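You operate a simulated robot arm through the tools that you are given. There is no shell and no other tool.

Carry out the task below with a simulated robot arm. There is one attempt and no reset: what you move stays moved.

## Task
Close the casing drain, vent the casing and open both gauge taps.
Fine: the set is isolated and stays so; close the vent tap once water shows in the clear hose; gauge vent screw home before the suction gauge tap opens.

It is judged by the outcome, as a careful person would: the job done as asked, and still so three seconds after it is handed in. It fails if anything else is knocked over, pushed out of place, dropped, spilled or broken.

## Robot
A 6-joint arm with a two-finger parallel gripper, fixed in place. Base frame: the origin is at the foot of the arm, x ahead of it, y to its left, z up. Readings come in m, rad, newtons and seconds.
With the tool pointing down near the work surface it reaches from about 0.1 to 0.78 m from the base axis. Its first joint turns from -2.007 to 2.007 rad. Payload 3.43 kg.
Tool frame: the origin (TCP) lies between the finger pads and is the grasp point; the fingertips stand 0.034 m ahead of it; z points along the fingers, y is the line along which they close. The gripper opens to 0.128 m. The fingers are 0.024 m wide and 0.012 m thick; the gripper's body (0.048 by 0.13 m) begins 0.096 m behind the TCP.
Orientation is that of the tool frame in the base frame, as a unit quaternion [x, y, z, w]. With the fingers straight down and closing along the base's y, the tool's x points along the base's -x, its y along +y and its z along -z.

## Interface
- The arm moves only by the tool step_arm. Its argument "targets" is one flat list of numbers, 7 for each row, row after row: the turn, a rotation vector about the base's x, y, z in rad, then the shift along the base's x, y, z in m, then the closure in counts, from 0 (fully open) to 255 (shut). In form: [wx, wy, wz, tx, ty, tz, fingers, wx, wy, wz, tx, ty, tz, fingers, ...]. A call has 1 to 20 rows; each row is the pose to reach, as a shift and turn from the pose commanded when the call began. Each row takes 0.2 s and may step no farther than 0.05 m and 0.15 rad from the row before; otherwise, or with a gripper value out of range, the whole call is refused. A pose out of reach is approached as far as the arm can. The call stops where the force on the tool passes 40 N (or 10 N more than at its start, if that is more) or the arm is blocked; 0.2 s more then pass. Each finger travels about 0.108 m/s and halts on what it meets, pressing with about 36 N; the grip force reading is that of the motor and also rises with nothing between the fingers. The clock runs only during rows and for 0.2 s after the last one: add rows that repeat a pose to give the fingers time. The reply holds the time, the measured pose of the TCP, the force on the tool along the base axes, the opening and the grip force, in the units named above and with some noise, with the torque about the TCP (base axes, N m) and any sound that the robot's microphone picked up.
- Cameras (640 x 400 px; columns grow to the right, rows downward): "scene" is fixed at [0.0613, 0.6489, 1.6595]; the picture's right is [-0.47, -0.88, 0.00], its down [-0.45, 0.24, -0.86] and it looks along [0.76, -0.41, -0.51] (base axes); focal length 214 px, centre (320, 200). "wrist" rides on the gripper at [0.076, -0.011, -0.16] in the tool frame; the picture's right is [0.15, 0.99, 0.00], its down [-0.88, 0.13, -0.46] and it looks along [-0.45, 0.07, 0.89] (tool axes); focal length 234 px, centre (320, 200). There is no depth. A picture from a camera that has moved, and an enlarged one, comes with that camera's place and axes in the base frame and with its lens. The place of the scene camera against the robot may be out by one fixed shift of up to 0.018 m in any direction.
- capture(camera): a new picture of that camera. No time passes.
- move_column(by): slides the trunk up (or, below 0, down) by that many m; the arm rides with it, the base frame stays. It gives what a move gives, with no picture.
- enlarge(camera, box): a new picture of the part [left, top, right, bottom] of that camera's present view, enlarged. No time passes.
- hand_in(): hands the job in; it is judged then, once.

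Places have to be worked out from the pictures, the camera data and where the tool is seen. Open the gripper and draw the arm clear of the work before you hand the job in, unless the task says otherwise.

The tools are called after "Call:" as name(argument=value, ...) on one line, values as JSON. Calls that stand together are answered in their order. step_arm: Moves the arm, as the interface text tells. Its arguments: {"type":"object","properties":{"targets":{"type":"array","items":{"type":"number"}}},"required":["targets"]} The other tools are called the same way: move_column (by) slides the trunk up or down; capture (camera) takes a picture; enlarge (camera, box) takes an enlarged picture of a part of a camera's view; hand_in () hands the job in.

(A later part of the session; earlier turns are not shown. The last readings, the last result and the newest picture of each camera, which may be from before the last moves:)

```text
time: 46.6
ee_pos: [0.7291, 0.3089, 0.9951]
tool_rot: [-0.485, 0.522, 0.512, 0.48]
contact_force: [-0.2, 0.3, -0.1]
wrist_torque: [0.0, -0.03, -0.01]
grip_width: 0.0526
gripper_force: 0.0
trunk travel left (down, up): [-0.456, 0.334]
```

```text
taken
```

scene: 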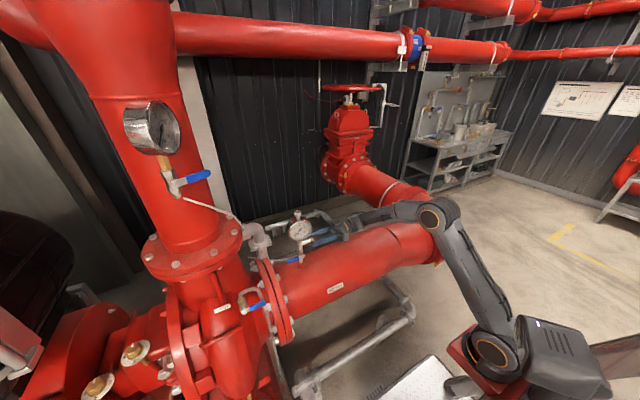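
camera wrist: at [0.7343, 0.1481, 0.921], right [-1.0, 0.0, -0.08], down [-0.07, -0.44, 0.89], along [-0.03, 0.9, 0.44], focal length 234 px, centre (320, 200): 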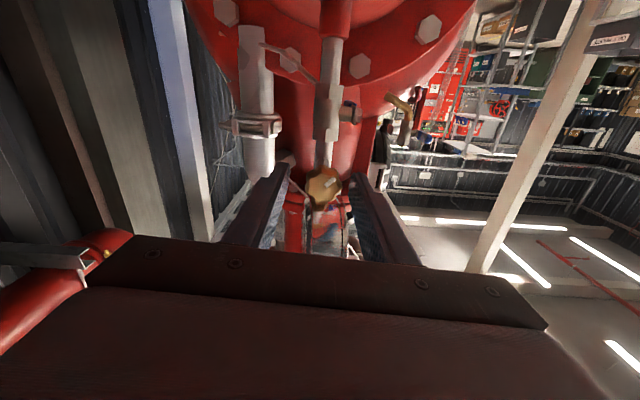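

Full wind-back with no contact. I grip and turn 1.96 rad clockwise.

Call:
step_arm(targets=[0, 0, 0, -0.001, 0, 0, 255, 0, 0, 0, -0.001, 0, 0, 255, 0, 0.14, 0, -0.001, 0, 0, 255, 0, 0.28, 0, -0.001, 0, 0, 255, 0, 0.42, 0, -0.001, 0, 0, 255, 0, 0.56, 0, -0.001, 0, 0, 255, 0, 0.7, 0, -0.001, 0, 0, 255, 0, 0.84, 0, -0.001, 0, 0, 255, 0, 0.98, 0, -0.001, 0, 0, 255, 0, 1.12, 0, -0.001, 0, 0, 255, 0, 1.26, 0, -0.001, 0, 0, 255, 0, 1.4, 0, -0.001, 0, 0, 255, 0, 1.54, 0, -0.001, 0, 0, 255, 0, 1.68, 0, -0.001, 0, 0, 255, 0, 1.82, 0, -0.001, 0, 0, 255, 0, 1.96, 0, -0.001, 0, 0, 255])

Call:
enlarge(camera="scene", box=[282, 220, 330, 250])

Call:
capture(camera="wrist")

```text
time: 50.0
ee_pos: [0.7264, 0.3087, 0.9945]
tool_rot: [0.156, 0.689, 0.687, -0.169]
contact_force: [-27.6, -6.2, -13.1]
wrist_torque: [0.11, -0.01, 0.19]
grip_width: 0.03
gripper_force: 45.1
trunk travel left (down, up): [-0.456, 0.334]
```

```text
13.33 times, centred on (306, 235) of scene
camera zoom: at [0.0613, 0.6489, 1.6595], right [-0.47, -0.88, 0.0], down [-0.45, 0.24, -0.86], along [0.76, -0.41, -0.51], focal length 2860 px, centre (507, -267)
```

zoom: 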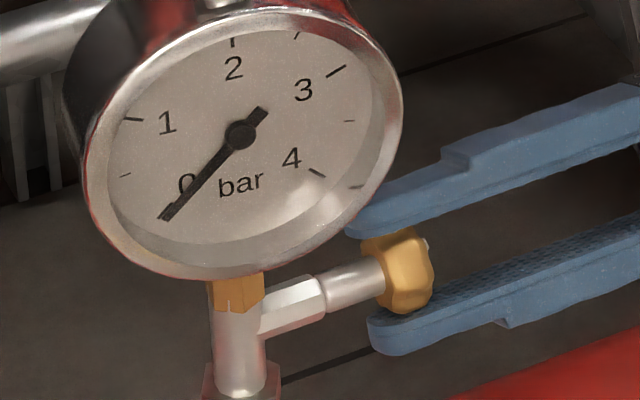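

```text
taken
camera wrist: at [0.6575, 0.148, 1.0185], right [0.31, 0.0, 0.95], down [0.85, -0.44, -0.28], along [0.42, 0.9, -0.14], focal length 234 px, centre (320, 200)
```

wrist: 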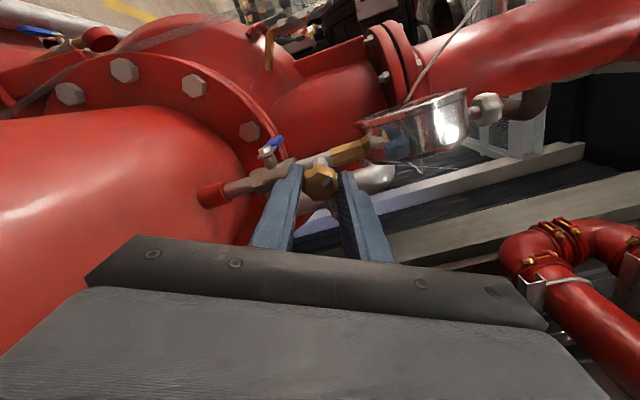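

Call:
enlarge(camera="wrist", box=[282, 150, 362, 200])

```text
8.00 times, centred on (322, 175) of wrist
camera zoom: at [0.6575, 0.148, 1.0185], right [0.31, 0.0, 0.95], down [0.85, -0.44, -0.28], along [0.42, 0.9, -0.14], focal length 1873 px, centre (304, 400)
```

zoom: 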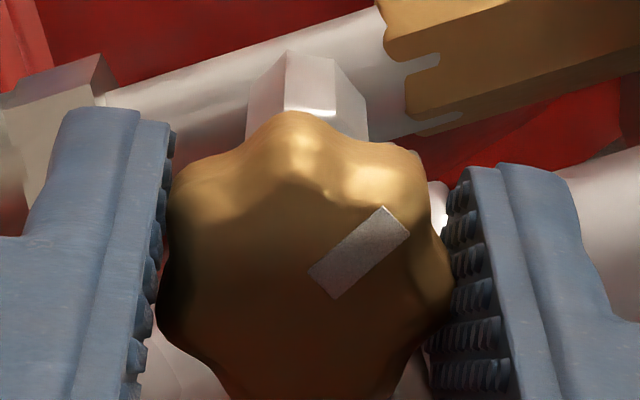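

The mark turned a full 2 rad with the gripper. I release, re-centre slightly (−2 mm x) and wind back for another bite.

Call:
step_arm(targets=[0, 0, 0, 0, 0, 0, 150, 0, -0.147, 0, -0.002, 0, -0.001, 150, 0, -0.294, 0, -0.002, 0, -0.001, 150, 0, -0.441, 0, -0.002, 0, -0.001, 150, 0, -0.588, 0, -0.002, 0, -0.001, 150, 0, -0.735, 0, -0.002, 0, -0.001, 150, 0, -0.882, 0, -0.002, 0, -0.001, 150, 0, -1.029, 0, -0.002, 0, -0.001, 150, 0, -1.176, 0, -0.002, 0, -0.001, 150, 0, -1.323, 0, -0.002, 0, -0.001, 150, 0, -1.47, 0, -0.002, 0, -0.001, 150, 0, -1.617, 0, -0.002, 0, -0.001, 150, 0, -1.764, 0, -0.002, 0, -0.001, 150, 0, -1.911, 0, -0.002, 0, -0.001, 150, 0, -2.058, 0, -0.002, 0, -0.001, 150, 0, -2.205, 0, -0.002, 0, -0.001, 150, 0, -2.352, 0, -0.002, 0, -0.001, 150, 0, -2.5, 0, -0.002, 0, -0.001, 150])

Call:
enlarge(camera="scene", box=[282, 220, 330, 250])

Call:
capture(camera="wrist")

```text
time: 53.8
ee_pos: [0.7264, 0.3085, 0.9929]
tool_rot: [0.603, -0.376, -0.364, -0.602]
contact_force: [0.1, 0.5, 0.8]
wrist_torque: [0.01, -0.03, -0.01]
grip_width: 0.0526
gripper_force: 0.0
trunk travel left (down, up): [-0.456, 0.334]
```

```text
13.33 times, centred on (306, 235) of scene
camera zoom: at [0.0613, 0.6489, 1.6595], right [-0.47, -0.88, 0.0], down [-0.45, 0.24, -0.86], along [0.76, -0.41, -0.51], focal length 2860 px, centre (507, -267)
```

zoom: 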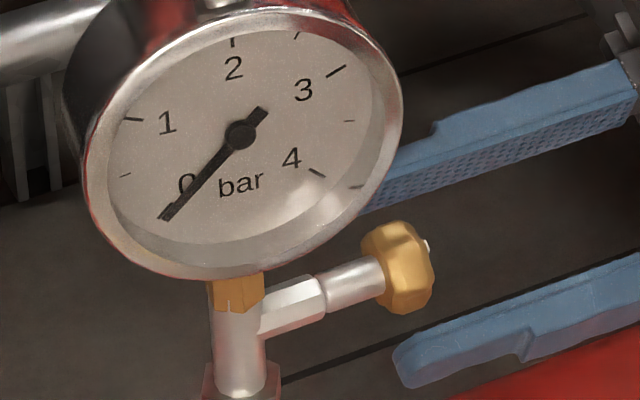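

```text
taken
camera wrist: at [0.7686, 0.1476, 0.9329], right [-0.82, 0.01, -0.58], down [-0.52, -0.44, 0.73], along [-0.25, 0.9, 0.36], focal length 234 px, centre (320, 200)
```

wrist: 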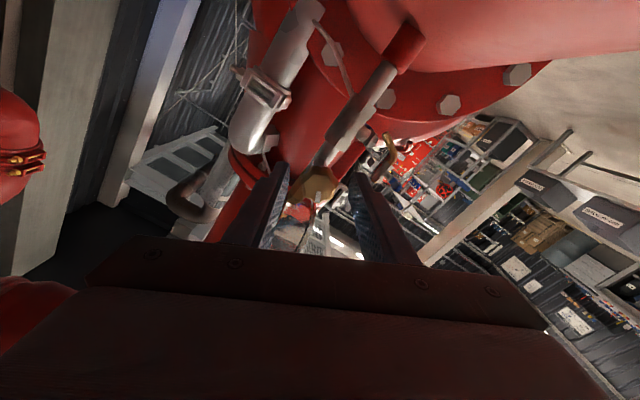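

No visible axial movement yet, so the pitch must be fine; the stop will show as torque about y. I take a longer bite of 2.45 rad.

Call:
step_arm(targets=[0, 0, 0, 0, 0, 0.001, 255, 0, 0, 0, 0, 0, 0.001, 255, 0, 0.144, 0, 0, 0, 0.001, 255, 0, 0.288, 0, 0, 0, 0.001, 255, 0, 0.432, 0, 0, 0, 0.001, 255, 0, 0.576, 0, 0, 0, 0.001, 255, 0, 0.72, 0, 0, 0, 0.001, 255, 0, 0.864, 0, 0, 0, 0.001, 255, 0, 1.008, 0, 0, 0, 0.001, 255, 0, 1.152, 0, 0, 0, 0.001, 255, 0, 1.296, 0, 0, 0, 0.001, 255, 0, 1.44, 0, 0, 0, 0.001, 255, 0, 1.584, 0, 0, 0, 0.001, 255, 0, 1.728, 0, 0, 0, 0.001, 255, 0, 1.872, 0, 0, 0, 0.001, 255, 0, 2.016, 0, 0, 0, 0.001, 255, 0, 2.16, 0, 0, 0, 0.001, 255, 0, 2.304, 0, 0, 0, 0.001, 255, 0, 2.45, 0, 0, 0, 0.001, 255])

Call:
enlarge(camera="wrist", box=[282, 150, 362, 200])

Call:
enlarge(camera="scene", box=[282, 220, 330, 250])

```text
time: 57.8
ee_pos: [0.7255, 0.3074, 0.9949]
tool_rot: [0.139, 0.693, 0.691, -0.152]
contact_force: [0.2, 2.6, 2.4]
wrist_torque: [0.47, -0.25, 0.08]
grip_width: 0.0299
gripper_force: 45.4
trunk travel left (down, up): [-0.456, 0.334]
```

```text
8.00 times, centred on (322, 175) of wrist
camera zoom: at [0.6553, 0.1479, 1.0151], right [0.26, 0.0, 0.96], down [0.87, -0.44, -0.24], along [0.42, 0.9, -0.12], focal length 1873 px, centre (304, 400)
```

zoom: 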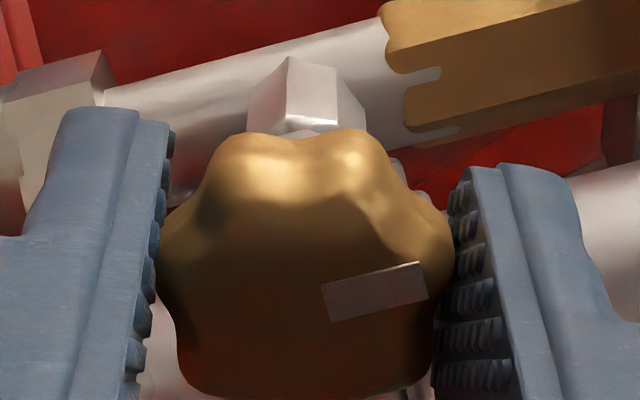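

```text
13.33 times, centred on (306, 235) of scene
camera zoom: at [0.0613, 0.6489, 1.6595], right [-0.47, -0.88, 0.0], down [-0.45, 0.24, -0.86], along [0.76, -0.41, -0.51], focal length 2860 px, centre (507, -267)
```

zoom: 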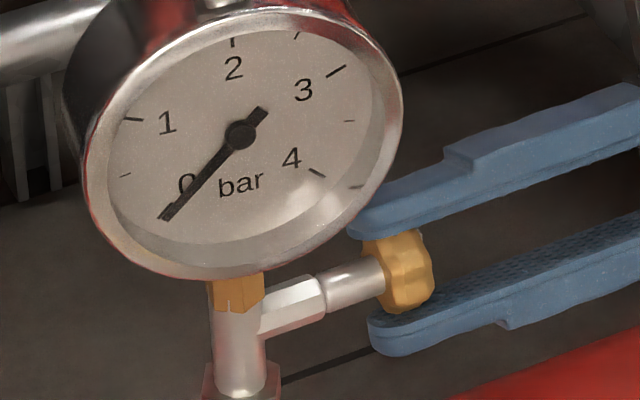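

The mark went from about 6 o'clock to about 12 o'clock and then the fingers seem to have slipped on a stop. I verify with a fresh, short bite from a different angle.

Call:
step_arm(targets=[0, 0, 0, 0, 0, 0, 150, 0, -0.147, 0, 0, 0, 0, 150, 0, -0.294, 0, 0, 0, 0, 150, 0, -0.441, 0, 0, 0, 0, 150, 0, -0.588, 0, 0, 0, 0, 150, 0, -0.735, 0, 0, 0, 0, 150, 0, -0.882, 0, 0, 0, 0, 150, 0, -0.882, 0, 0, 0, 0, 255, 0, -0.882, 0, 0, 0, 0, 255])

Call:
enlarge(camera="wrist", box=[282, 150, 362, 200])

Call:
step_arm(targets=[0, 0.14, 0, 0, 0, 0, 255, 0, 0.28, 0, 0, 0, 0, 255, 0, 0.42, 0, 0, 0, 0, 255])

Call:
enlarge(camera="wrist", box=[282, 150, 362, 200])

```text
time: 59.8
ee_pos: [0.7262, 0.3101, 0.9947]
tool_rot: [-0.169, 0.691, 0.684, 0.159]
contact_force: [0.4, 0.0, -0.1]
wrist_torque: [0.22, 0.01, 0.38]
grip_width: 0.0298
gripper_force: 44.9
trunk travel left (down, up): [-0.456, 0.334]
```

```text
8.00 times, centred on (322, 175) of wrist
camera zoom: at [0.6659, 0.148, 0.9524], right [-0.58, 0.0, 0.82], down [0.73, -0.44, 0.52], along [0.36, 0.9, 0.25], focal length 1873 px, centre (304, 400)
```

zoom: 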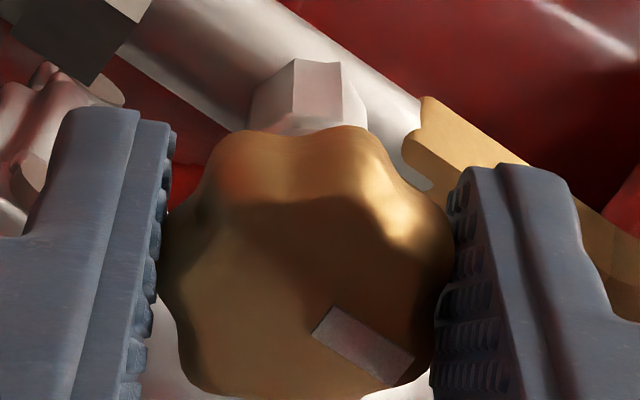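

```text
time: 60.6
ee_pos: [0.7243, 0.3082, 0.9942]
tool_rot: [-0.023, 0.709, 0.705, 0.013]
contact_force: [-1.3, 1.6, 1.4]
wrist_torque: [0.28, -0.21, 0.04]
grip_width: 0.0298
gripper_force: 45.4
trunk travel left (down, up): [-0.456, 0.334]
```

```text
8.00 times, centred on (322, 175) of wrist
camera zoom: at [0.6536, 0.148, 0.9811], right [-0.19, 0.0, 0.98], down [0.88, -0.44, 0.18], along [0.43, 0.9, 0.08], focal length 1873 px, centre (304, 400)
```

zoom: 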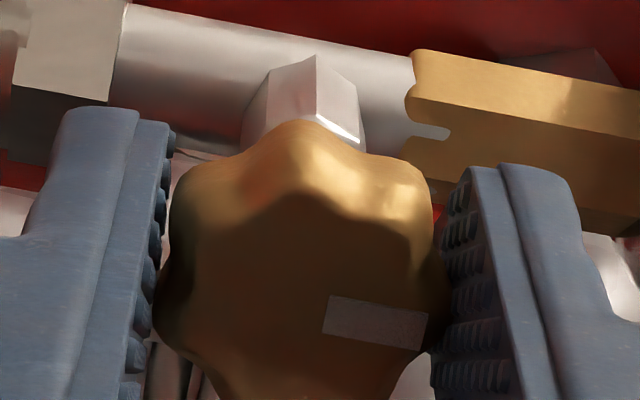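

The mark holds at 12 o'clock while the fingers slip, so the screw is hard on its seat after half a turn. I release, back straight out along −y, and look at both screws again.

Call:
step_arm(targets=[0, 0, 0, 0, 0, 0, 145, 0, 0, 0, 0, -0.01, 0, 140, 0, 0, 0, 0, -0.05, 0, 140, 0, 0, 0, 0, -0.09, 0, 140, 0, 0, 0, -0.02, -0.12, 0.02, 140])

Call:
enlarge(camera="wrist", box=[270, 110, 380, 180])

Call:
enlarge(camera="scene", box=[270, 200, 334, 240])

Call:
enlarge(camera="scene", box=[282, 205, 314, 225])

Call:
enlarge(camera="scene", box=[282, 205, 330, 265])

```text
time: 61.8
ee_pos: [0.7071, 0.1892, 1.0166]
tool_rot: [-0.023, 0.709, 0.704, 0.01]
contact_force: [0.6, 0.7, -0.2]
wrist_torque: [0.01, -0.01, 0.04]
grip_width: 0.0578
gripper_force: 0.0
trunk travel left (down, up): [-0.456, 0.334]
```

```text
5.71 times, centred on (325, 145) of wrist
camera zoom: at [0.6341, 0.0286, 1.0023], right [-0.2, 0.0, 0.98], down [0.88, -0.44, 0.18], along [0.43, 0.9, 0.08], focal length 1338 px, centre (291, 514)
```

zoom: 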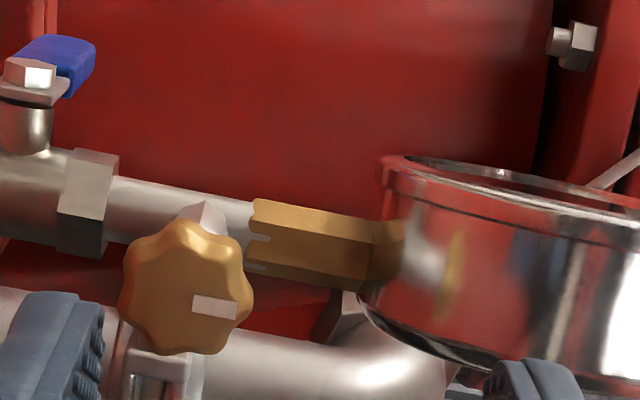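

```text
10.00 times, centred on (302, 220) of scene
camera zoom: at [0.0613, 0.6489, 1.6595], right [-0.47, -0.88, 0.0], down [-0.45, 0.24, -0.86], along [0.76, -0.41, -0.51], focal length 2145 px, centre (500, 0)
```

zoom: 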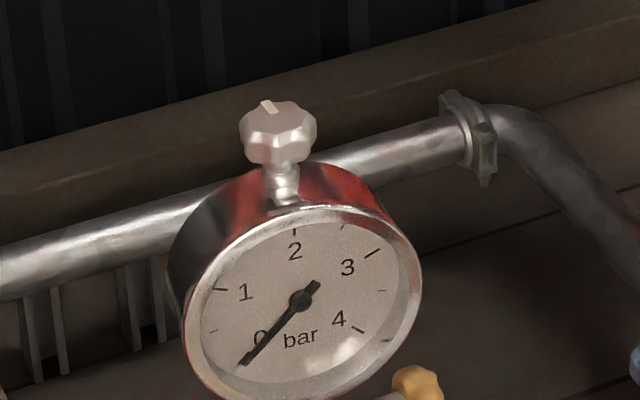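

```text
16.00 times, centred on (298, 215) of scene
camera zoom: at [0.0613, 0.6489, 1.6595], right [-0.47, -0.88, 0.0], down [-0.45, 0.24, -0.86], along [0.76, -0.41, -0.51], focal length 3432 px, centre (672, -40)
```

zoom: 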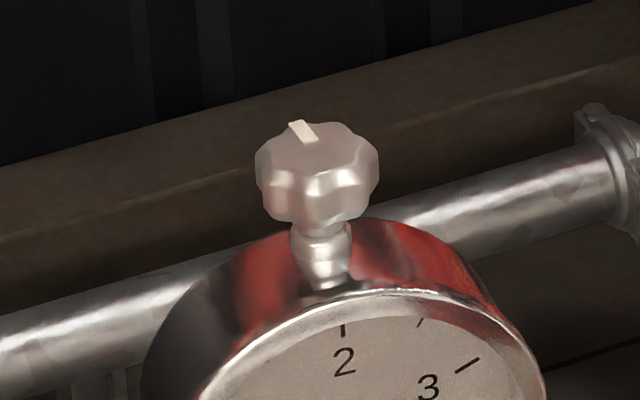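

```text
6.67 times, centred on (306, 235) of scene
camera zoom: at [0.0613, 0.6489, 1.6595], right [-0.47, -0.88, 0.0], down [-0.45, 0.24, -0.86], along [0.76, -0.41, -0.51], focal length 1430 px, centre (413, -33)
```

zoom: 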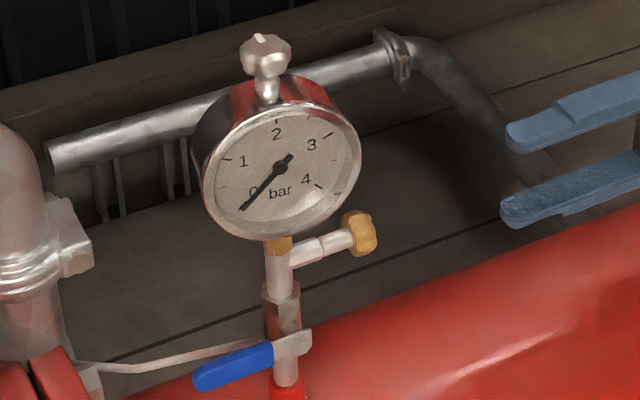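

The brass screw's mark is now upright. To confirm it went in, I'll return to the same viewpoint as before, with the tool pointing +x and tilted, and compare the exposed stem. That's also the approach side for the suction tap.

Call:
step_arm(targets=[-0.119, -0.055, -0.061, -0.03, 0, 0.02, 255, -0.239, -0.111, -0.123, -0.06, 0, 0.04, 255, -0.358, -0.166, -0.184, -0.09, 0, 0.06, 255, -0.477, -0.221, -0.245, -0.12, 0.01, 0.08, 255, -0.597, -0.277, -0.307, -0.14, 0.03, 0.1, 255, -0.716, -0.332, -0.368, -0.147, 0.06, 0.115, 255, -0.835, -0.387, -0.429, -0.147, 0.09, 0.115, 255, -0.955, -0.443, -0.491, -0.147, 0.12, 0.115, 255, -1.074, -0.498, -0.552, -0.147, 0.15, 0.115, 255, -1.193, -0.553, -0.613, -0.147, 0.18, 0.115, 255, -1.313, -0.609, -0.675, -0.147, 0.2, 0.115, 255, -1.432, -0.664, -0.736, -0.147, 0.21, 0.115, 255])

Call:
capture(camera="wrist")

Call:
enlarge(camera="wrist", box=[262, 105, 322, 145])

```text
time: 64.4
ee_pos: [0.6411, 0.1861, 1.0778]
tool_rot: [-0.074, 0.905, 0.138, 0.394]
contact_force: [-0.3, -0.1, -0.5]
wrist_torque: [0.0, -0.01, 0.03]
grip_width: 0.0
gripper_force: 32.7
out of reach, approached as far as the arm can: row 8, 9, 10, 11, 12
trunk travel left (down, up): [-0.456, 0.334]
```

```text
taken
camera wrist: at [0.4828, 0.1258, 1.1233], right [-0.34, 0.94, 0.08], down [0.25, 0.01, 0.97], along [0.91, 0.35, -0.24], focal length 234 px, centre (320, 200)
```

wrist: 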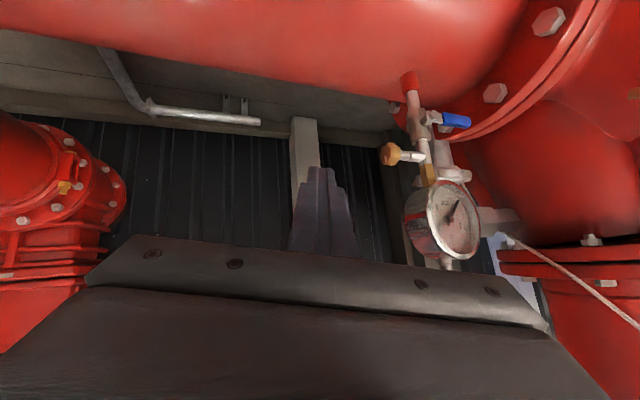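

```text
10.00 times, centred on (292, 125) of wrist
camera zoom: at [0.4828, 0.1258, 1.1233], right [-0.34, 0.94, 0.08], down [0.25, 0.01, 0.97], along [0.91, 0.35, -0.24], focal length 2342 px, centre (600, 950)
```

zoom: 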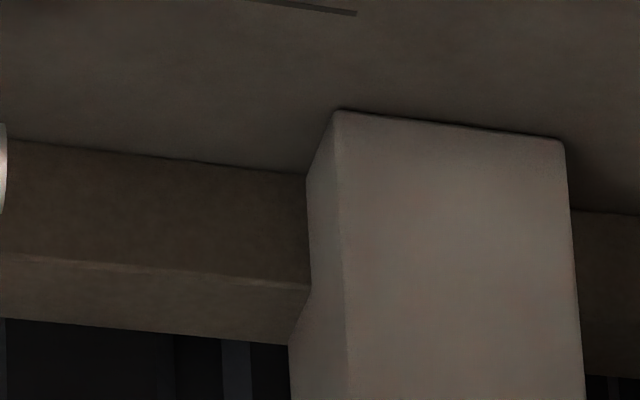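

The arm stopped short of that pose at its range limit. I try a translation-only step toward it from here to see what is limiting.

Call:
step_arm(targets=[0, 0, 0, -0.03, 0.02, 0.02, 255, 0, 0, 0, -0.06, 0.05, 0.04, 255, 0, 0, 0, -0.08, 0.08, 0.05, 255, 0, 0, 0, -0.08, 0.12, 0.05, 255])

Call:
capture(camera="scene")

```text
time: 65.4
ee_pos: [0.614, 0.1764, 1.0971]
tool_rot: [-0.074, 0.906, 0.141, 0.393]
contact_force: [-0.3, 0.1, -0.2]
wrist_torque: [0.0, -0.01, 0.01]
grip_width: 0.0001
gripper_force: 32.7
out of reach, approached as far as the arm can: row 1, 2, 3, 4
trunk travel left (down, up): [-0.456, 0.334]
```

```text
taken
```

scene: 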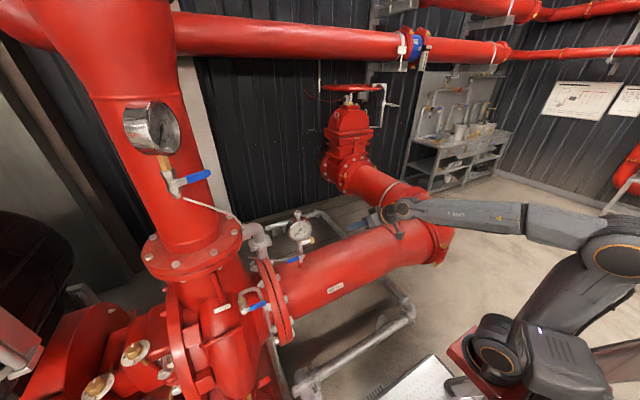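

The wrist seems to be on a different branch now and limits the +y motion. Roll doesn't matter for pushing a lever, so I test rolling the tool about its own axis in the free (counter-clockwise) direction.

Call:
step_arm(targets=[-0.1, -0.045, 0.095, 0, 0, 0, 255, -0.2, -0.09, 0.19, 0, 0, 0, 255, -0.3, -0.136, 0.284, 0, 0, 0, 255, -0.4, -0.182, 0.379, 0, 0, 0, 255])

```text
time: 66.4
ee_pos: [0.6145, 0.1723, 1.0967]
tool_rot: [-0.33, 0.846, 0.02, 0.417]
contact_force: [1.0, -1.0, 0.3]
wrist_torque: [-0.01, 0.0, 0.01]
grip_width: 0.0
gripper_force: 32.8
trunk travel left (down, up): [-0.456, 0.334]
```

Rolling that way is free. Now testing whether the +y translation opens up.

Call:
step_arm(targets=[0, 0, 0, 0, 0.03, 0, 255, 0, 0, 0, -0.01, 0.06, 0.01, 255, 0, 0, 0, -0.02, 0.09, 0.02, 255])

Call:
capture(camera="wrist")

```text
time: 67.2
ee_pos: [0.6118, 0.2186, 1.1004]
tool_rot: [-0.337, 0.84, 0.042, 0.424]
contact_force: [1.3, -0.3, 0.6]
wrist_torque: [0.0, 0.0, 0.02]
grip_width: 0.0002
gripper_force: 32.8
out of reach, approached as far as the arm can: row 1, 2, 3
trunk travel left (down, up): [-0.456, 0.334]
```

```text
taken
camera wrist: at [0.4792, 0.1121, 1.1471], right [-0.66, 0.68, -0.32], down [-0.02, 0.41, 0.91], along [0.75, 0.61, -0.25], focal length 234 px, centre (320, 200)
```

wrist: 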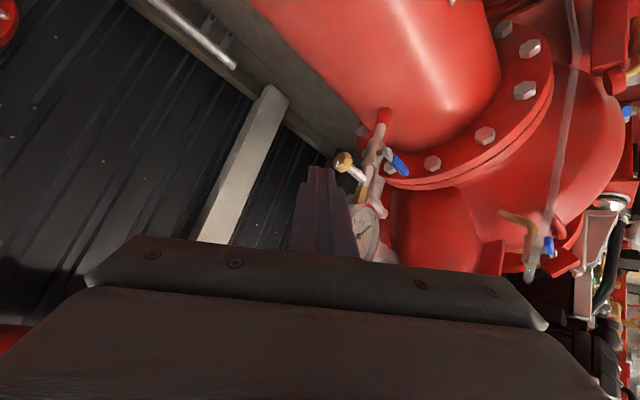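

More counter-clockwise roll gives more room. I roll on toward camera-up, staying at this free position.

Call:
step_arm(targets=[-0.1017, -0.0454, 0.0954, 0, 0, 0, 255, -0.2034, -0.0908, 0.1908, 0, 0, 0, 255, -0.3051, -0.1362, 0.2862, 0, 0, 0, 255, -0.4068, -0.1816, 0.3816, 0, 0, 0, 255, -0.5085, -0.227, 0.477, 0, 0, 0, 255, -0.6102, -0.2724, 0.5724, 0, 0, 0, 255, -0.7119, -0.3178, 0.6678, 0, 0, 0, 255, -0.8136, -0.3632, 0.7632, 0, 0, 0, 255, -0.9153, -0.4086, 0.8586, 0, 0, 0, 255, -1.017, -0.454, 0.954, 0, 0, 0, 255, -1.1187, -0.4994, 1.0494, 0, 0, 0, 255, -1.2204, -0.5448, 1.1448, 0, 0, 0, 255, -1.3221, -0.5902, 1.2402, 0, 0, 0, 255, -1.4238, -0.6356, 1.3356, 0, 0, 0, 255, -1.5255, -0.681, 1.431, 0, 0, 0, 255, -1.6272, -0.7264, 1.5264, 0, 0, 0, 255, -1.7289, -0.7718, 1.6218, 0, 0, 0, 255, -1.8306, -0.8172, 1.7172, 0, 0, 0, 255, -1.9323, -0.8626, 1.8126, 0, 0, 0, 255])

Call:
step_arm(targets=[0, 0, 0, -0.01, 0.03, 0.01, 255, 0, 0, 0, -0.02, 0.06, 0.02, 255, 0, 0, 0, -0.03, 0.09, 0.03, 255])

Call:
capture(camera="wrist")

Call:
capture(camera="scene")

```text
time: 71.2
ee_pos: [0.6191, 0.1985, 1.0928]
tool_rot: [0.889, 0.179, 0.409, -0.102]
contact_force: [0.2, -0.7, 0.3]
wrist_torque: [0.0, -0.02, 0.0]
grip_width: 0.0
gripper_force: 33.3
out of reach, approached as far as the arm can: row 1, 2, 3, 4, 5, 6, 7, 8, 9, 10, 11, 12, 13, 14, 15, 16, 17, 18, 19
trunk travel left (down, up): [-0.456, 0.334]
```

```text
time: 72.0
ee_pos: [0.6143, 0.2358, 1.1043]
tool_rot: [0.884, 0.189, 0.409, -0.127]
contact_force: [-0.3, -0.5, -0.1]
wrist_torque: [0.03, -0.02, 0.03]
grip_width: 0.0003
gripper_force: 33.5
out of reach, approached as far as the arm can: row 1, 2, 3
trunk travel left (down, up): [-0.456, 0.334]
```

```text
taken
camera wrist: at [0.5473, 0.2033, 1.2642], right [0.52, -0.85, 0.04], down [-0.78, -0.49, -0.4], along [0.36, 0.17, -0.92], focal length 234 px, centre (320, 200)
```

wrist: 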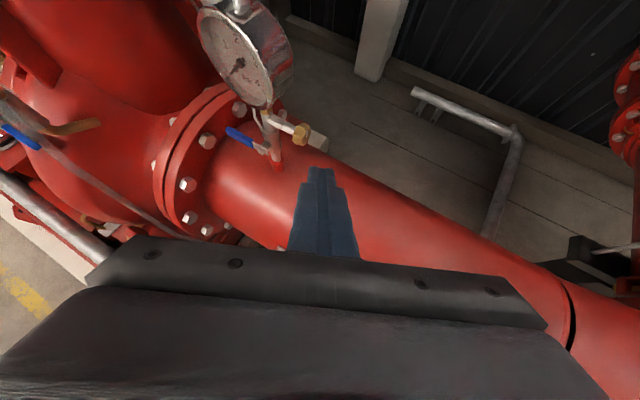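

```text
taken
```

scene: 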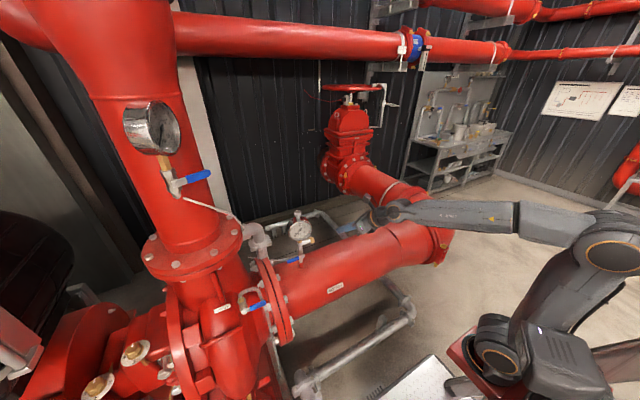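

Camera-up view is nice, but the +y limit remains; it looks like a limit on the tool's yaw relative to the arm. I test yawing the tool +0.3 rad along with the +y shift.

Call:
step_arm(targets=[0, 0, 0.1, 0, 0.0, 0, 255, 0, 0, 0.2, -0.01, 0.03, 0, 255, 0, 0, 0.3, -0.02, 0.06, 0, 255, 0, 0, 0.3, -0.03, 0.09, 0, 255])

```text
time: 73.0
ee_pos: [0.5821, 0.3276, 1.1046]
tool_rot: [0.846, 0.318, 0.385, -0.185]
contact_force: [0.0, 0.2, 0.2]
wrist_torque: [0.03, -0.02, 0.0]
grip_width: 0.0001
gripper_force: 33.1
trunk travel left (down, up): [-0.456, 0.334]
```

With the yaw it's fully reachable. I set the tool to yaw 0.65 rad, nearly horizontal, and lower to a pre-point in front of and below the suction tap lever.

Call:
step_arm(targets=[0.078, -0.087, -0.038, 0.0, 0.007, -0.035, 255, 0.156, -0.175, -0.077, 0.0, 0.014, -0.075, 255, 0.233, -0.262, -0.115, 0.002, 0.02, -0.115, 255, 0.311, -0.349, -0.154, 0.004, 0.025, -0.15, 255, 0.311, -0.349, -0.154, 0.006, 0.027, -0.175, 255])

Call:
capture(camera="wrist")

Call:
capture(camera="scene")

```text
time: 74.2
ee_pos: [0.5889, 0.3532, 0.9292]
tool_rot: [0.749, 0.217, 0.583, -0.228]
contact_force: [-0.6, -0.6, -0.2]
wrist_torque: [0.0, 0.02, -0.02]
grip_width: 0.0
gripper_force: 32.7
trunk travel left (down, up): [-0.456, 0.334]
```

```text
taken
camera wrist: at [0.4772, 0.2719, 1.0381], right [0.62, -0.78, 0.05], down [-0.48, -0.43, -0.77], along [0.63, 0.45, -0.64], focal length 234 px, centre (320, 200)
```

wrist: 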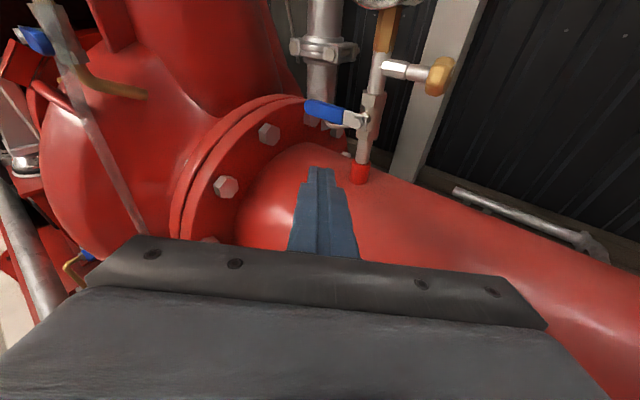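

```text
taken
```

scene: 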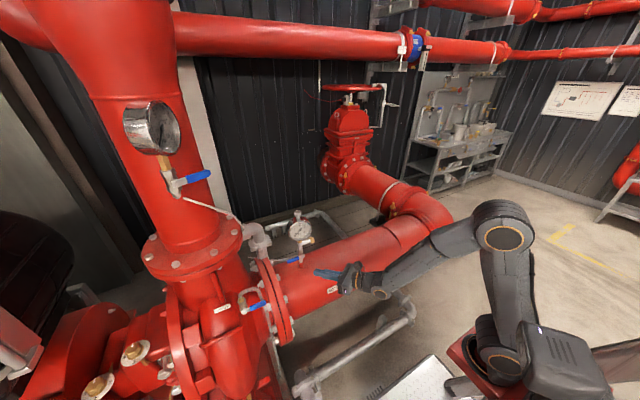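

Great upright view of the suction tap, and the tool is at the pre-point. Enlarging the tap and the brass screw.

Call:
enlarge(camera="wrist", box=[290, 40, 466, 190])

Call:
enlarge(camera="wrist", box=[296, 70, 408, 200])

Call:
enlarge(camera="wrist", box=[370, 40, 470, 110])

```text
2.67 times, centred on (378, 115) of wrist
camera zoom: at [0.4772, 0.2719, 1.0381], right [0.62, -0.78, 0.05], down [-0.48, -0.43, -0.77], along [0.63, 0.45, -0.64], focal length 624 px, centre (165, 427)
```

zoom: 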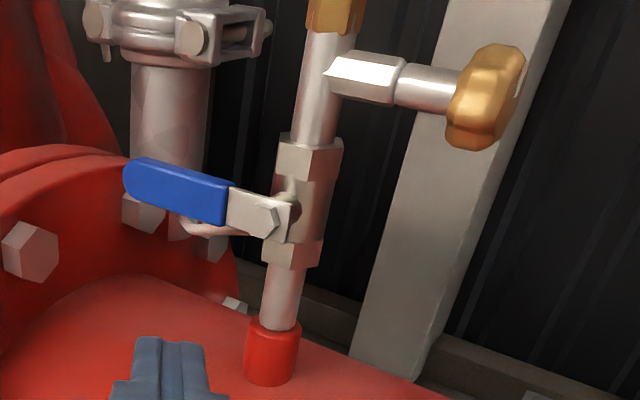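

```text
3.08 times, centred on (352, 135) of wrist
camera zoom: at [0.4772, 0.2719, 1.0381], right [0.62, -0.78, 0.05], down [-0.48, -0.43, -0.77], along [0.63, 0.45, -0.64], focal length 720 px, centre (222, 400)
```

zoom: 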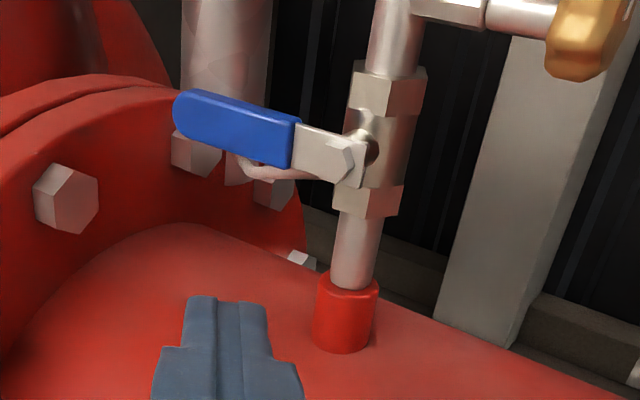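

```text
5.71 times, centred on (420, 75) of wrist
camera zoom: at [0.4772, 0.2719, 1.0381], right [0.62, -0.78, 0.05], down [-0.48, -0.43, -0.77], along [0.63, 0.45, -0.64], focal length 1338 px, centre (-251, 914)
```

zoom: 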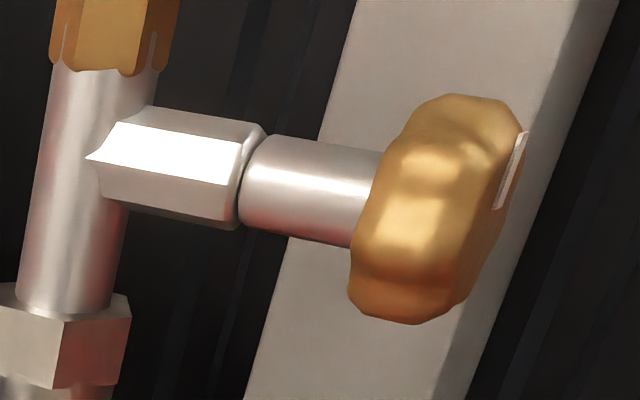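

The brass screw's mark is up at its stop, and the stem travel is too small to see. The suction lever's hub is ≈ (0.698, 0.389, 0.946) and its tip y ≈ 0.461. I now slide the fingertip under the lever.

Call:
step_arm(targets=[0, 0, 0, 0.032, 0.025, -0.012, 255, 0, 0, 0, 0.064, 0.05, -0.016, 255, 0, 0, 0, 0.093, 0.0735, -0.016, 255])

Call:
capture(camera="wrist")

Call:
enlarge(camera="wrist", box=[260, 20, 420, 180])

Call:
enlarge(camera="scene", box=[262, 210, 342, 290])

```text
time: 75.0
ee_pos: [0.683, 0.4261, 0.9124]
tool_rot: [0.75, 0.217, 0.582, -0.229]
contact_force: [-0.5, 0.1, 1.0]
wrist_torque: [-0.01, 0.04, -0.01]
grip_width: 0.0
gripper_force: 32.7
trunk travel left (down, up): [-0.456, 0.334]
```

```text
taken
camera wrist: at [0.5709, 0.3451, 1.022], right [0.62, -0.78, 0.05], down [-0.48, -0.43, -0.77], along [0.62, 0.45, -0.64], focal length 234 px, centre (320, 200)
```

wrist: 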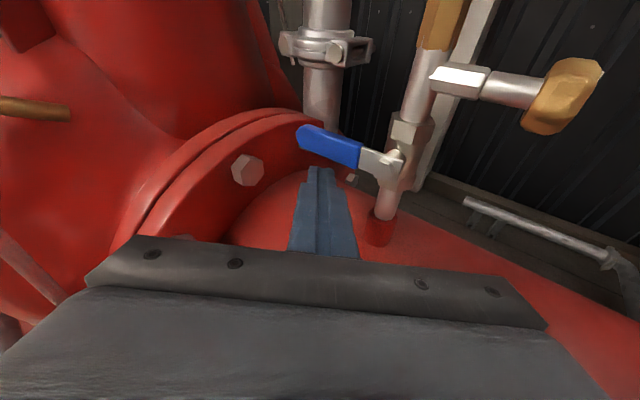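

```text
2.50 times, centred on (340, 100) of wrist
camera zoom: at [0.5709, 0.3451, 1.022], right [0.62, -0.78, 0.05], down [-0.48, -0.43, -0.77], along [0.62, 0.45, -0.64], focal length 585 px, centre (270, 450)
```

zoom: 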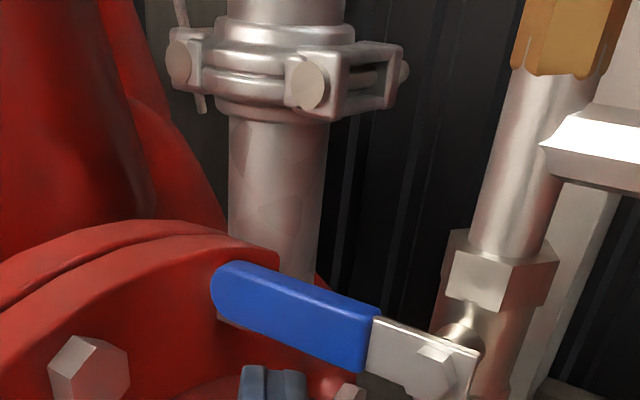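

```text
5.00 times, centred on (302, 250) of scene
camera zoom: at [0.0613, 0.6489, 1.6595], right [-0.47, -0.88, 0.0], down [-0.45, 0.24, -0.86], along [0.76, -0.41, -0.51], focal length 1072 px, centre (410, -50)
```

zoom: 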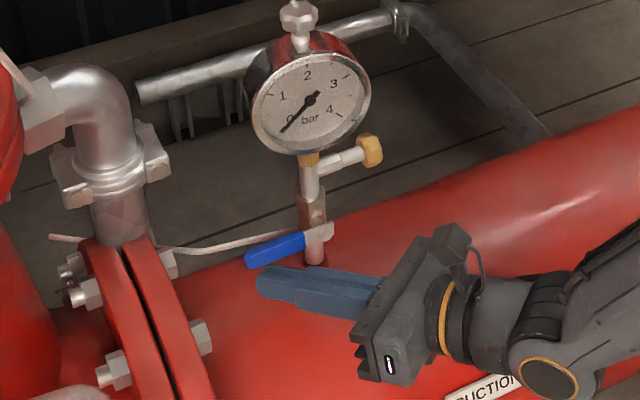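

The finger is just under the lever. I push up along the first 30° of the arc and watch the force.

Call:
step_arm(targets=[0, 0, 0, 0, 0, 0.01, 255, 0, 0, 0, 0, 0.001, 0.018, 255, 0, 0, 0, 0, 0.003, 0.024, 255, 0, 0, 0, 0, 0.005, 0.03, 255, 0, 0, 0, 0, 0.006, 0.037, 255, 0, 0, 0, 0, 0.006, 0.043, 255])

Call:
capture(camera="wrist")

Call:
enlarge(camera="scene", box=[262, 210, 342, 290])

```text
time: 76.0
ee_pos: [0.6836, 0.4285, 0.9262]
tool_rot: [0.757, 0.217, 0.573, -0.226]
contact_force: [0.5, 0.7, 0.4]
wrist_torque: [-0.06, 0.03, -0.02]
grip_width: 0.0001
gripper_force: 33.3
trunk travel left (down, up): [-0.456, 0.334]
stopped in row 4: the force on the tool passed its limit at 45 N (the readings are from after the stop); the commanded pose is now the measured one
```

```text
taken
camera wrist: at [0.5755, 0.3485, 1.0385], right [0.62, -0.78, 0.05], down [-0.49, -0.44, -0.75], along [0.61, 0.44, -0.66], focal length 234 px, centre (320, 200)
```

wrist: 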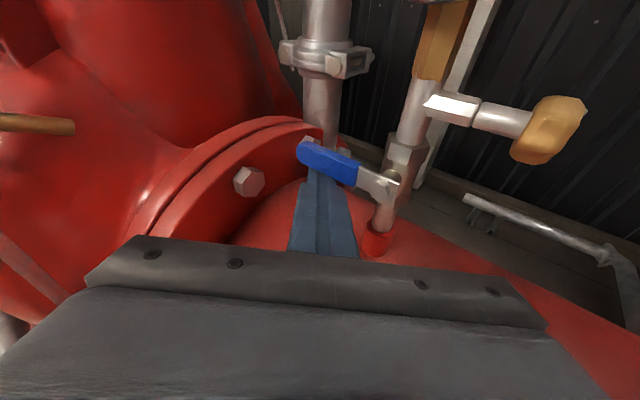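

```text
5.00 times, centred on (302, 250) of scene
camera zoom: at [0.0613, 0.6489, 1.6595], right [-0.47, -0.88, 0.0], down [-0.45, 0.24, -0.86], along [0.76, -0.41, -0.51], focal length 1072 px, centre (410, -50)
```

zoom: 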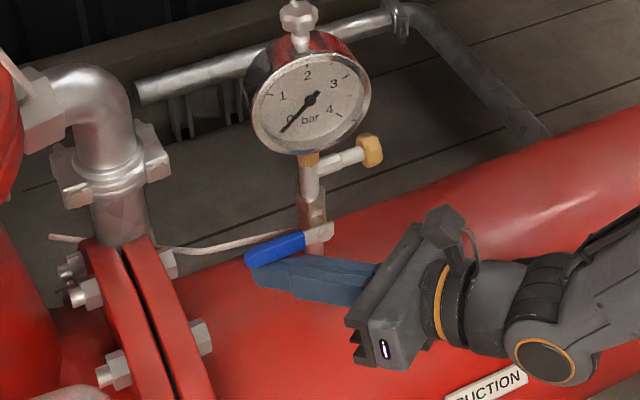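

Pushing up hits a firm stop and the lever doesn't move, so this tap opens downward (counter-clockwise seen from the handle). There's room above the pipe crown, so I withdraw and come in above the lever.

Call:
step_arm(targets=[0, 0, 0, 0, 0, -0.008, 255, 0, 0, 0, -0.03, -0.023, -0.008, 255, 0, 0, 0, -0.064, -0.049, -0.004, 255, 0, 0, 0, -0.064, -0.051, 0.03, 255, 0, 0, 0, -0.064, -0.054, 0.0634, 255, 0, 0, 0, -0.03, -0.03, 0.0634, 255, 0, 0, 0, 0, -0.006, 0.0634, 255])

Call:
capture(camera="wrist")

Call:
enlarge(camera="scene", box=[262, 210, 342, 290])

```text
time: 77.6
ee_pos: [0.6862, 0.4226, 0.9894]
tool_rot: [0.757, 0.217, 0.573, -0.226]
contact_force: [0.4, -1.1, 0.6]
wrist_torque: [-0.02, 0.03, -0.01]
grip_width: 0.0
gripper_force: 32.9
trunk travel left (down, up): [-0.456, 0.334]
```

```text
taken
camera wrist: at [0.5758, 0.3429, 1.1016], right [0.62, -0.78, 0.05], down [-0.49, -0.44, -0.75], along [0.61, 0.44, -0.66], focal length 234 px, centre (320, 200)
```

wrist: 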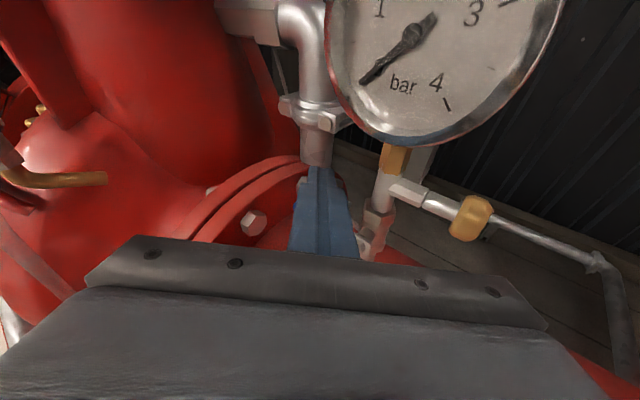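

```text
5.00 times, centred on (302, 250) of scene
camera zoom: at [0.0613, 0.6489, 1.6595], right [-0.47, -0.88, 0.0], down [-0.45, 0.24, -0.86], along [0.76, -0.41, -0.51], focal length 1072 px, centre (410, -50)
```

zoom: 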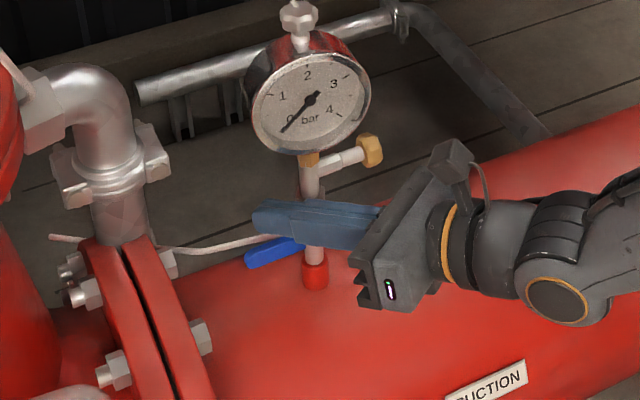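

The finger is above the lever. I push down along its arc toward −z, in two stages.

Call:
step_arm(targets=[0, 0, 0, 0, 0, -0.01, 255, 0, 0, 0, 0, 0.001, -0.018, 255, 0, 0, 0, 0, 0.003, -0.024, 255, 0, 0, 0, 0, 0.0041, -0.0297, 255, 0, 0, 0, 0, 0.005, -0.036, 255, 0, 0, 0, 0, 0.0053, -0.0421, 255])

Call:
capture(camera="wrist")

Call:
enlarge(camera="scene", box=[262, 210, 342, 290])

```text
time: 79.0
ee_pos: [0.6841, 0.4279, 0.9468]
tool_rot: [0.757, 0.218, 0.573, -0.227]
contact_force: [0.6, 0.3, 1.1]
wrist_torque: [-0.01, 0.0, -0.06]
grip_width: 0.0
gripper_force: 32.8
trunk travel left (down, up): [-0.456, 0.334]
```

```text
taken
camera wrist: at [0.5756, 0.348, 1.0597], right [0.62, -0.78, 0.05], down [-0.49, -0.44, -0.75], along [0.61, 0.44, -0.66], focal length 234 px, centre (320, 200)
```

wrist: 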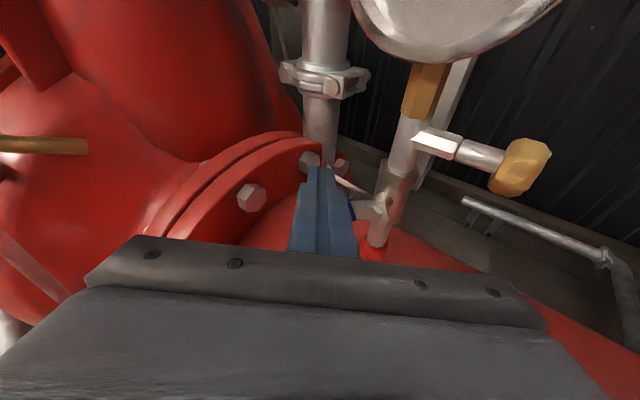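

```text
5.00 times, centred on (302, 250) of scene
camera zoom: at [0.0613, 0.6489, 1.6595], right [-0.47, -0.88, 0.0], down [-0.45, 0.24, -0.86], along [0.76, -0.41, -0.51], focal length 1072 px, centre (410, -50)
```

zoom: 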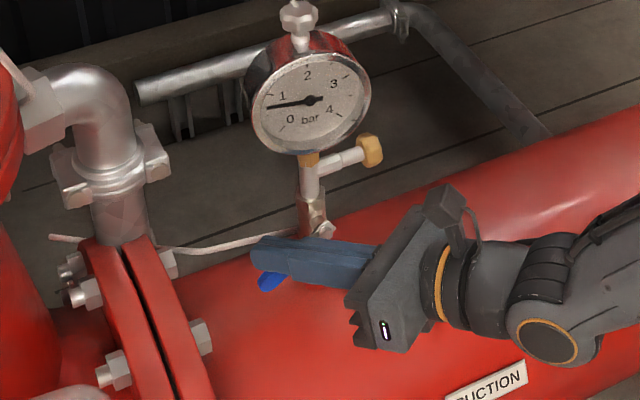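

The lever swings down easily and the gauge has come up to about 0.8 bar, with no leak visible at the screw. Continuing to the open stop.

Call:
step_arm(targets=[0, 0, 0, 0, 0.0, -0.006, 255, 0, 0, 0, 0, -0.001, -0.0117, 255, 0, 0, 0, 0, -0.003, -0.018, 255, 0, 0, 0, 0, -0.0058, -0.0237, 255, 0, 0, 0, 0, -0.009, -0.029, 255, 0, 0, 0, 0, -0.0133, -0.0343, 255, 0, 0, 0, 0, -0.018, -0.0385, 255, 0, 0, 0, 0, -0.0233, -0.0429, 255, 0, 0, 0, 0, -0.028, -0.0429, 255])

Call:
capture(camera="wrist")

Call:
enlarge(camera="scene", box=[262, 210, 342, 290])

```text
time: 81.0
ee_pos: [0.6842, 0.4018, 0.9035]
tool_rot: [0.757, 0.219, 0.572, -0.227]
contact_force: [-1.1, 16.3, -2.1]
wrist_torque: [-0.1, 0.0, 0.2]
grip_width: 0.0
gripper_force: 32.8
trunk travel left (down, up): [-0.456, 0.334]
```

```text
taken
camera wrist: at [0.5746, 0.322, 1.0165], right [0.62, -0.78, 0.05], down [-0.49, -0.44, -0.75], along [0.61, 0.44, -0.66], focal length 234 px, centre (320, 200)
```

wrist: 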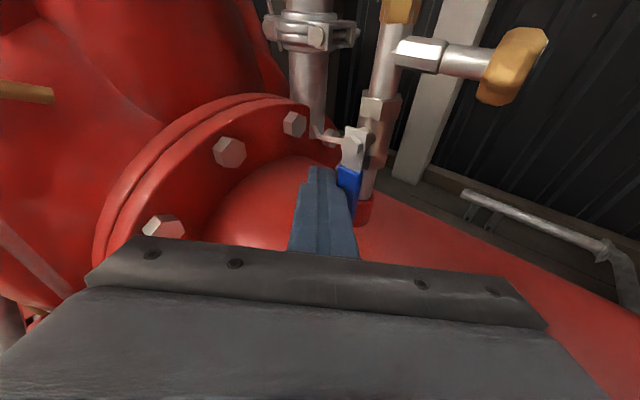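

```text
5.00 times, centred on (302, 250) of scene
camera zoom: at [0.0613, 0.6489, 1.6595], right [-0.47, -0.88, 0.0], down [-0.45, 0.24, -0.86], along [0.76, -0.41, -0.51], focal length 1072 px, centre (410, -50)
```

zoom: 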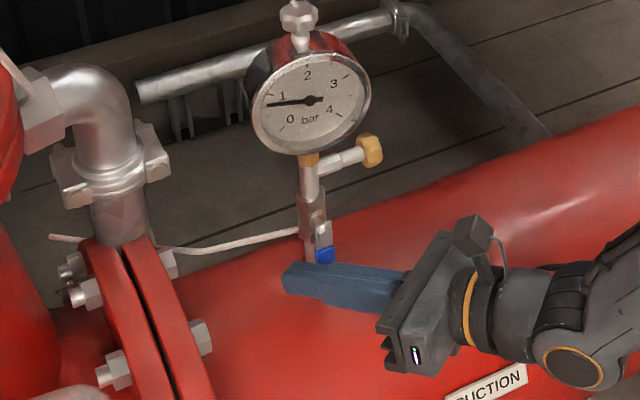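

A 16 N reaction shows it at the open stop, lever vertical. I pull the finger clear (+y, then back) and inspect.

Call:
step_arm(targets=[0, 0, 0, 0, -0.002, 0, 255, 0, 0, 0, 0, 0.012, 0, 255, 0, 0, 0, -0.03, -0.01, 0.005, 255, 0, 0, 0, -0.065, -0.035, 0.02, 255, 0, 0, 0, -0.1, -0.06, 0.04, 255])

Call:
capture(camera="wrist")

Call:
enlarge(camera="wrist", box=[310, 20, 470, 200])

Call:
enlarge(camera="scene", box=[262, 200, 342, 280])

```text
time: 82.2
ee_pos: [0.5852, 0.3382, 0.9442]
tool_rot: [0.758, 0.216, 0.573, -0.226]
contact_force: [0.7, 0.1, -0.5]
wrist_torque: [0.0, -0.01, -0.01]
grip_width: 0.0
gripper_force: 33.2
trunk travel left (down, up): [-0.456, 0.334]
```

```text
taken
camera wrist: at [0.4757, 0.2583, 1.057], right [0.62, -0.78, 0.05], down [-0.49, -0.44, -0.75], along [0.61, 0.44, -0.66], focal length 234 px, centre (320, 200)
```

wrist: 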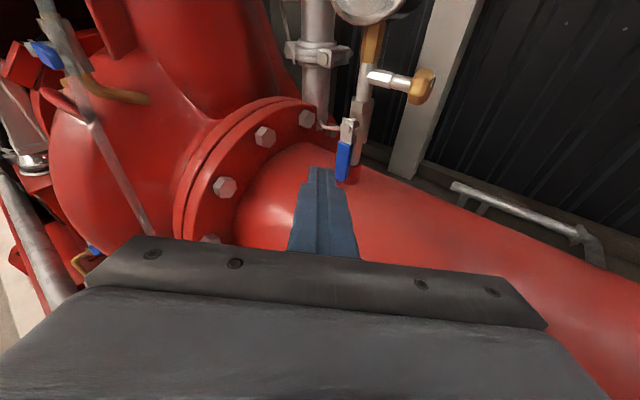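

```text
2.22 times, centred on (390, 110) of wrist
camera zoom: at [0.4757, 0.2583, 1.057], right [0.62, -0.78, 0.05], down [-0.49, -0.44, -0.75], along [0.61, 0.44, -0.66], focal length 520 px, centre (164, 400)
```

zoom: 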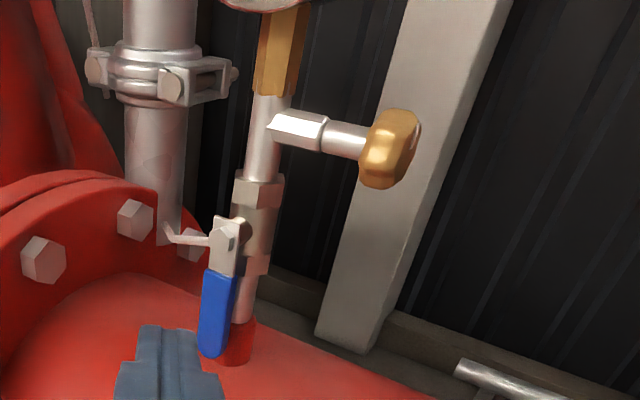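

```text
5.00 times, centred on (302, 240) of scene
camera zoom: at [0.0613, 0.6489, 1.6595], right [-0.47, -0.88, 0.0], down [-0.45, 0.24, -0.86], along [0.76, -0.41, -0.51], focal length 1072 px, centre (410, 0)
```

zoom: 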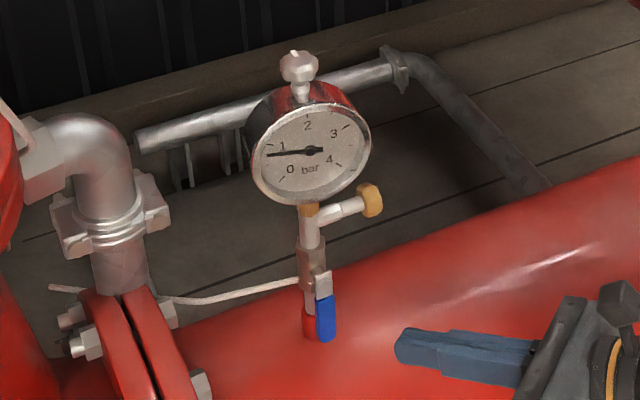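

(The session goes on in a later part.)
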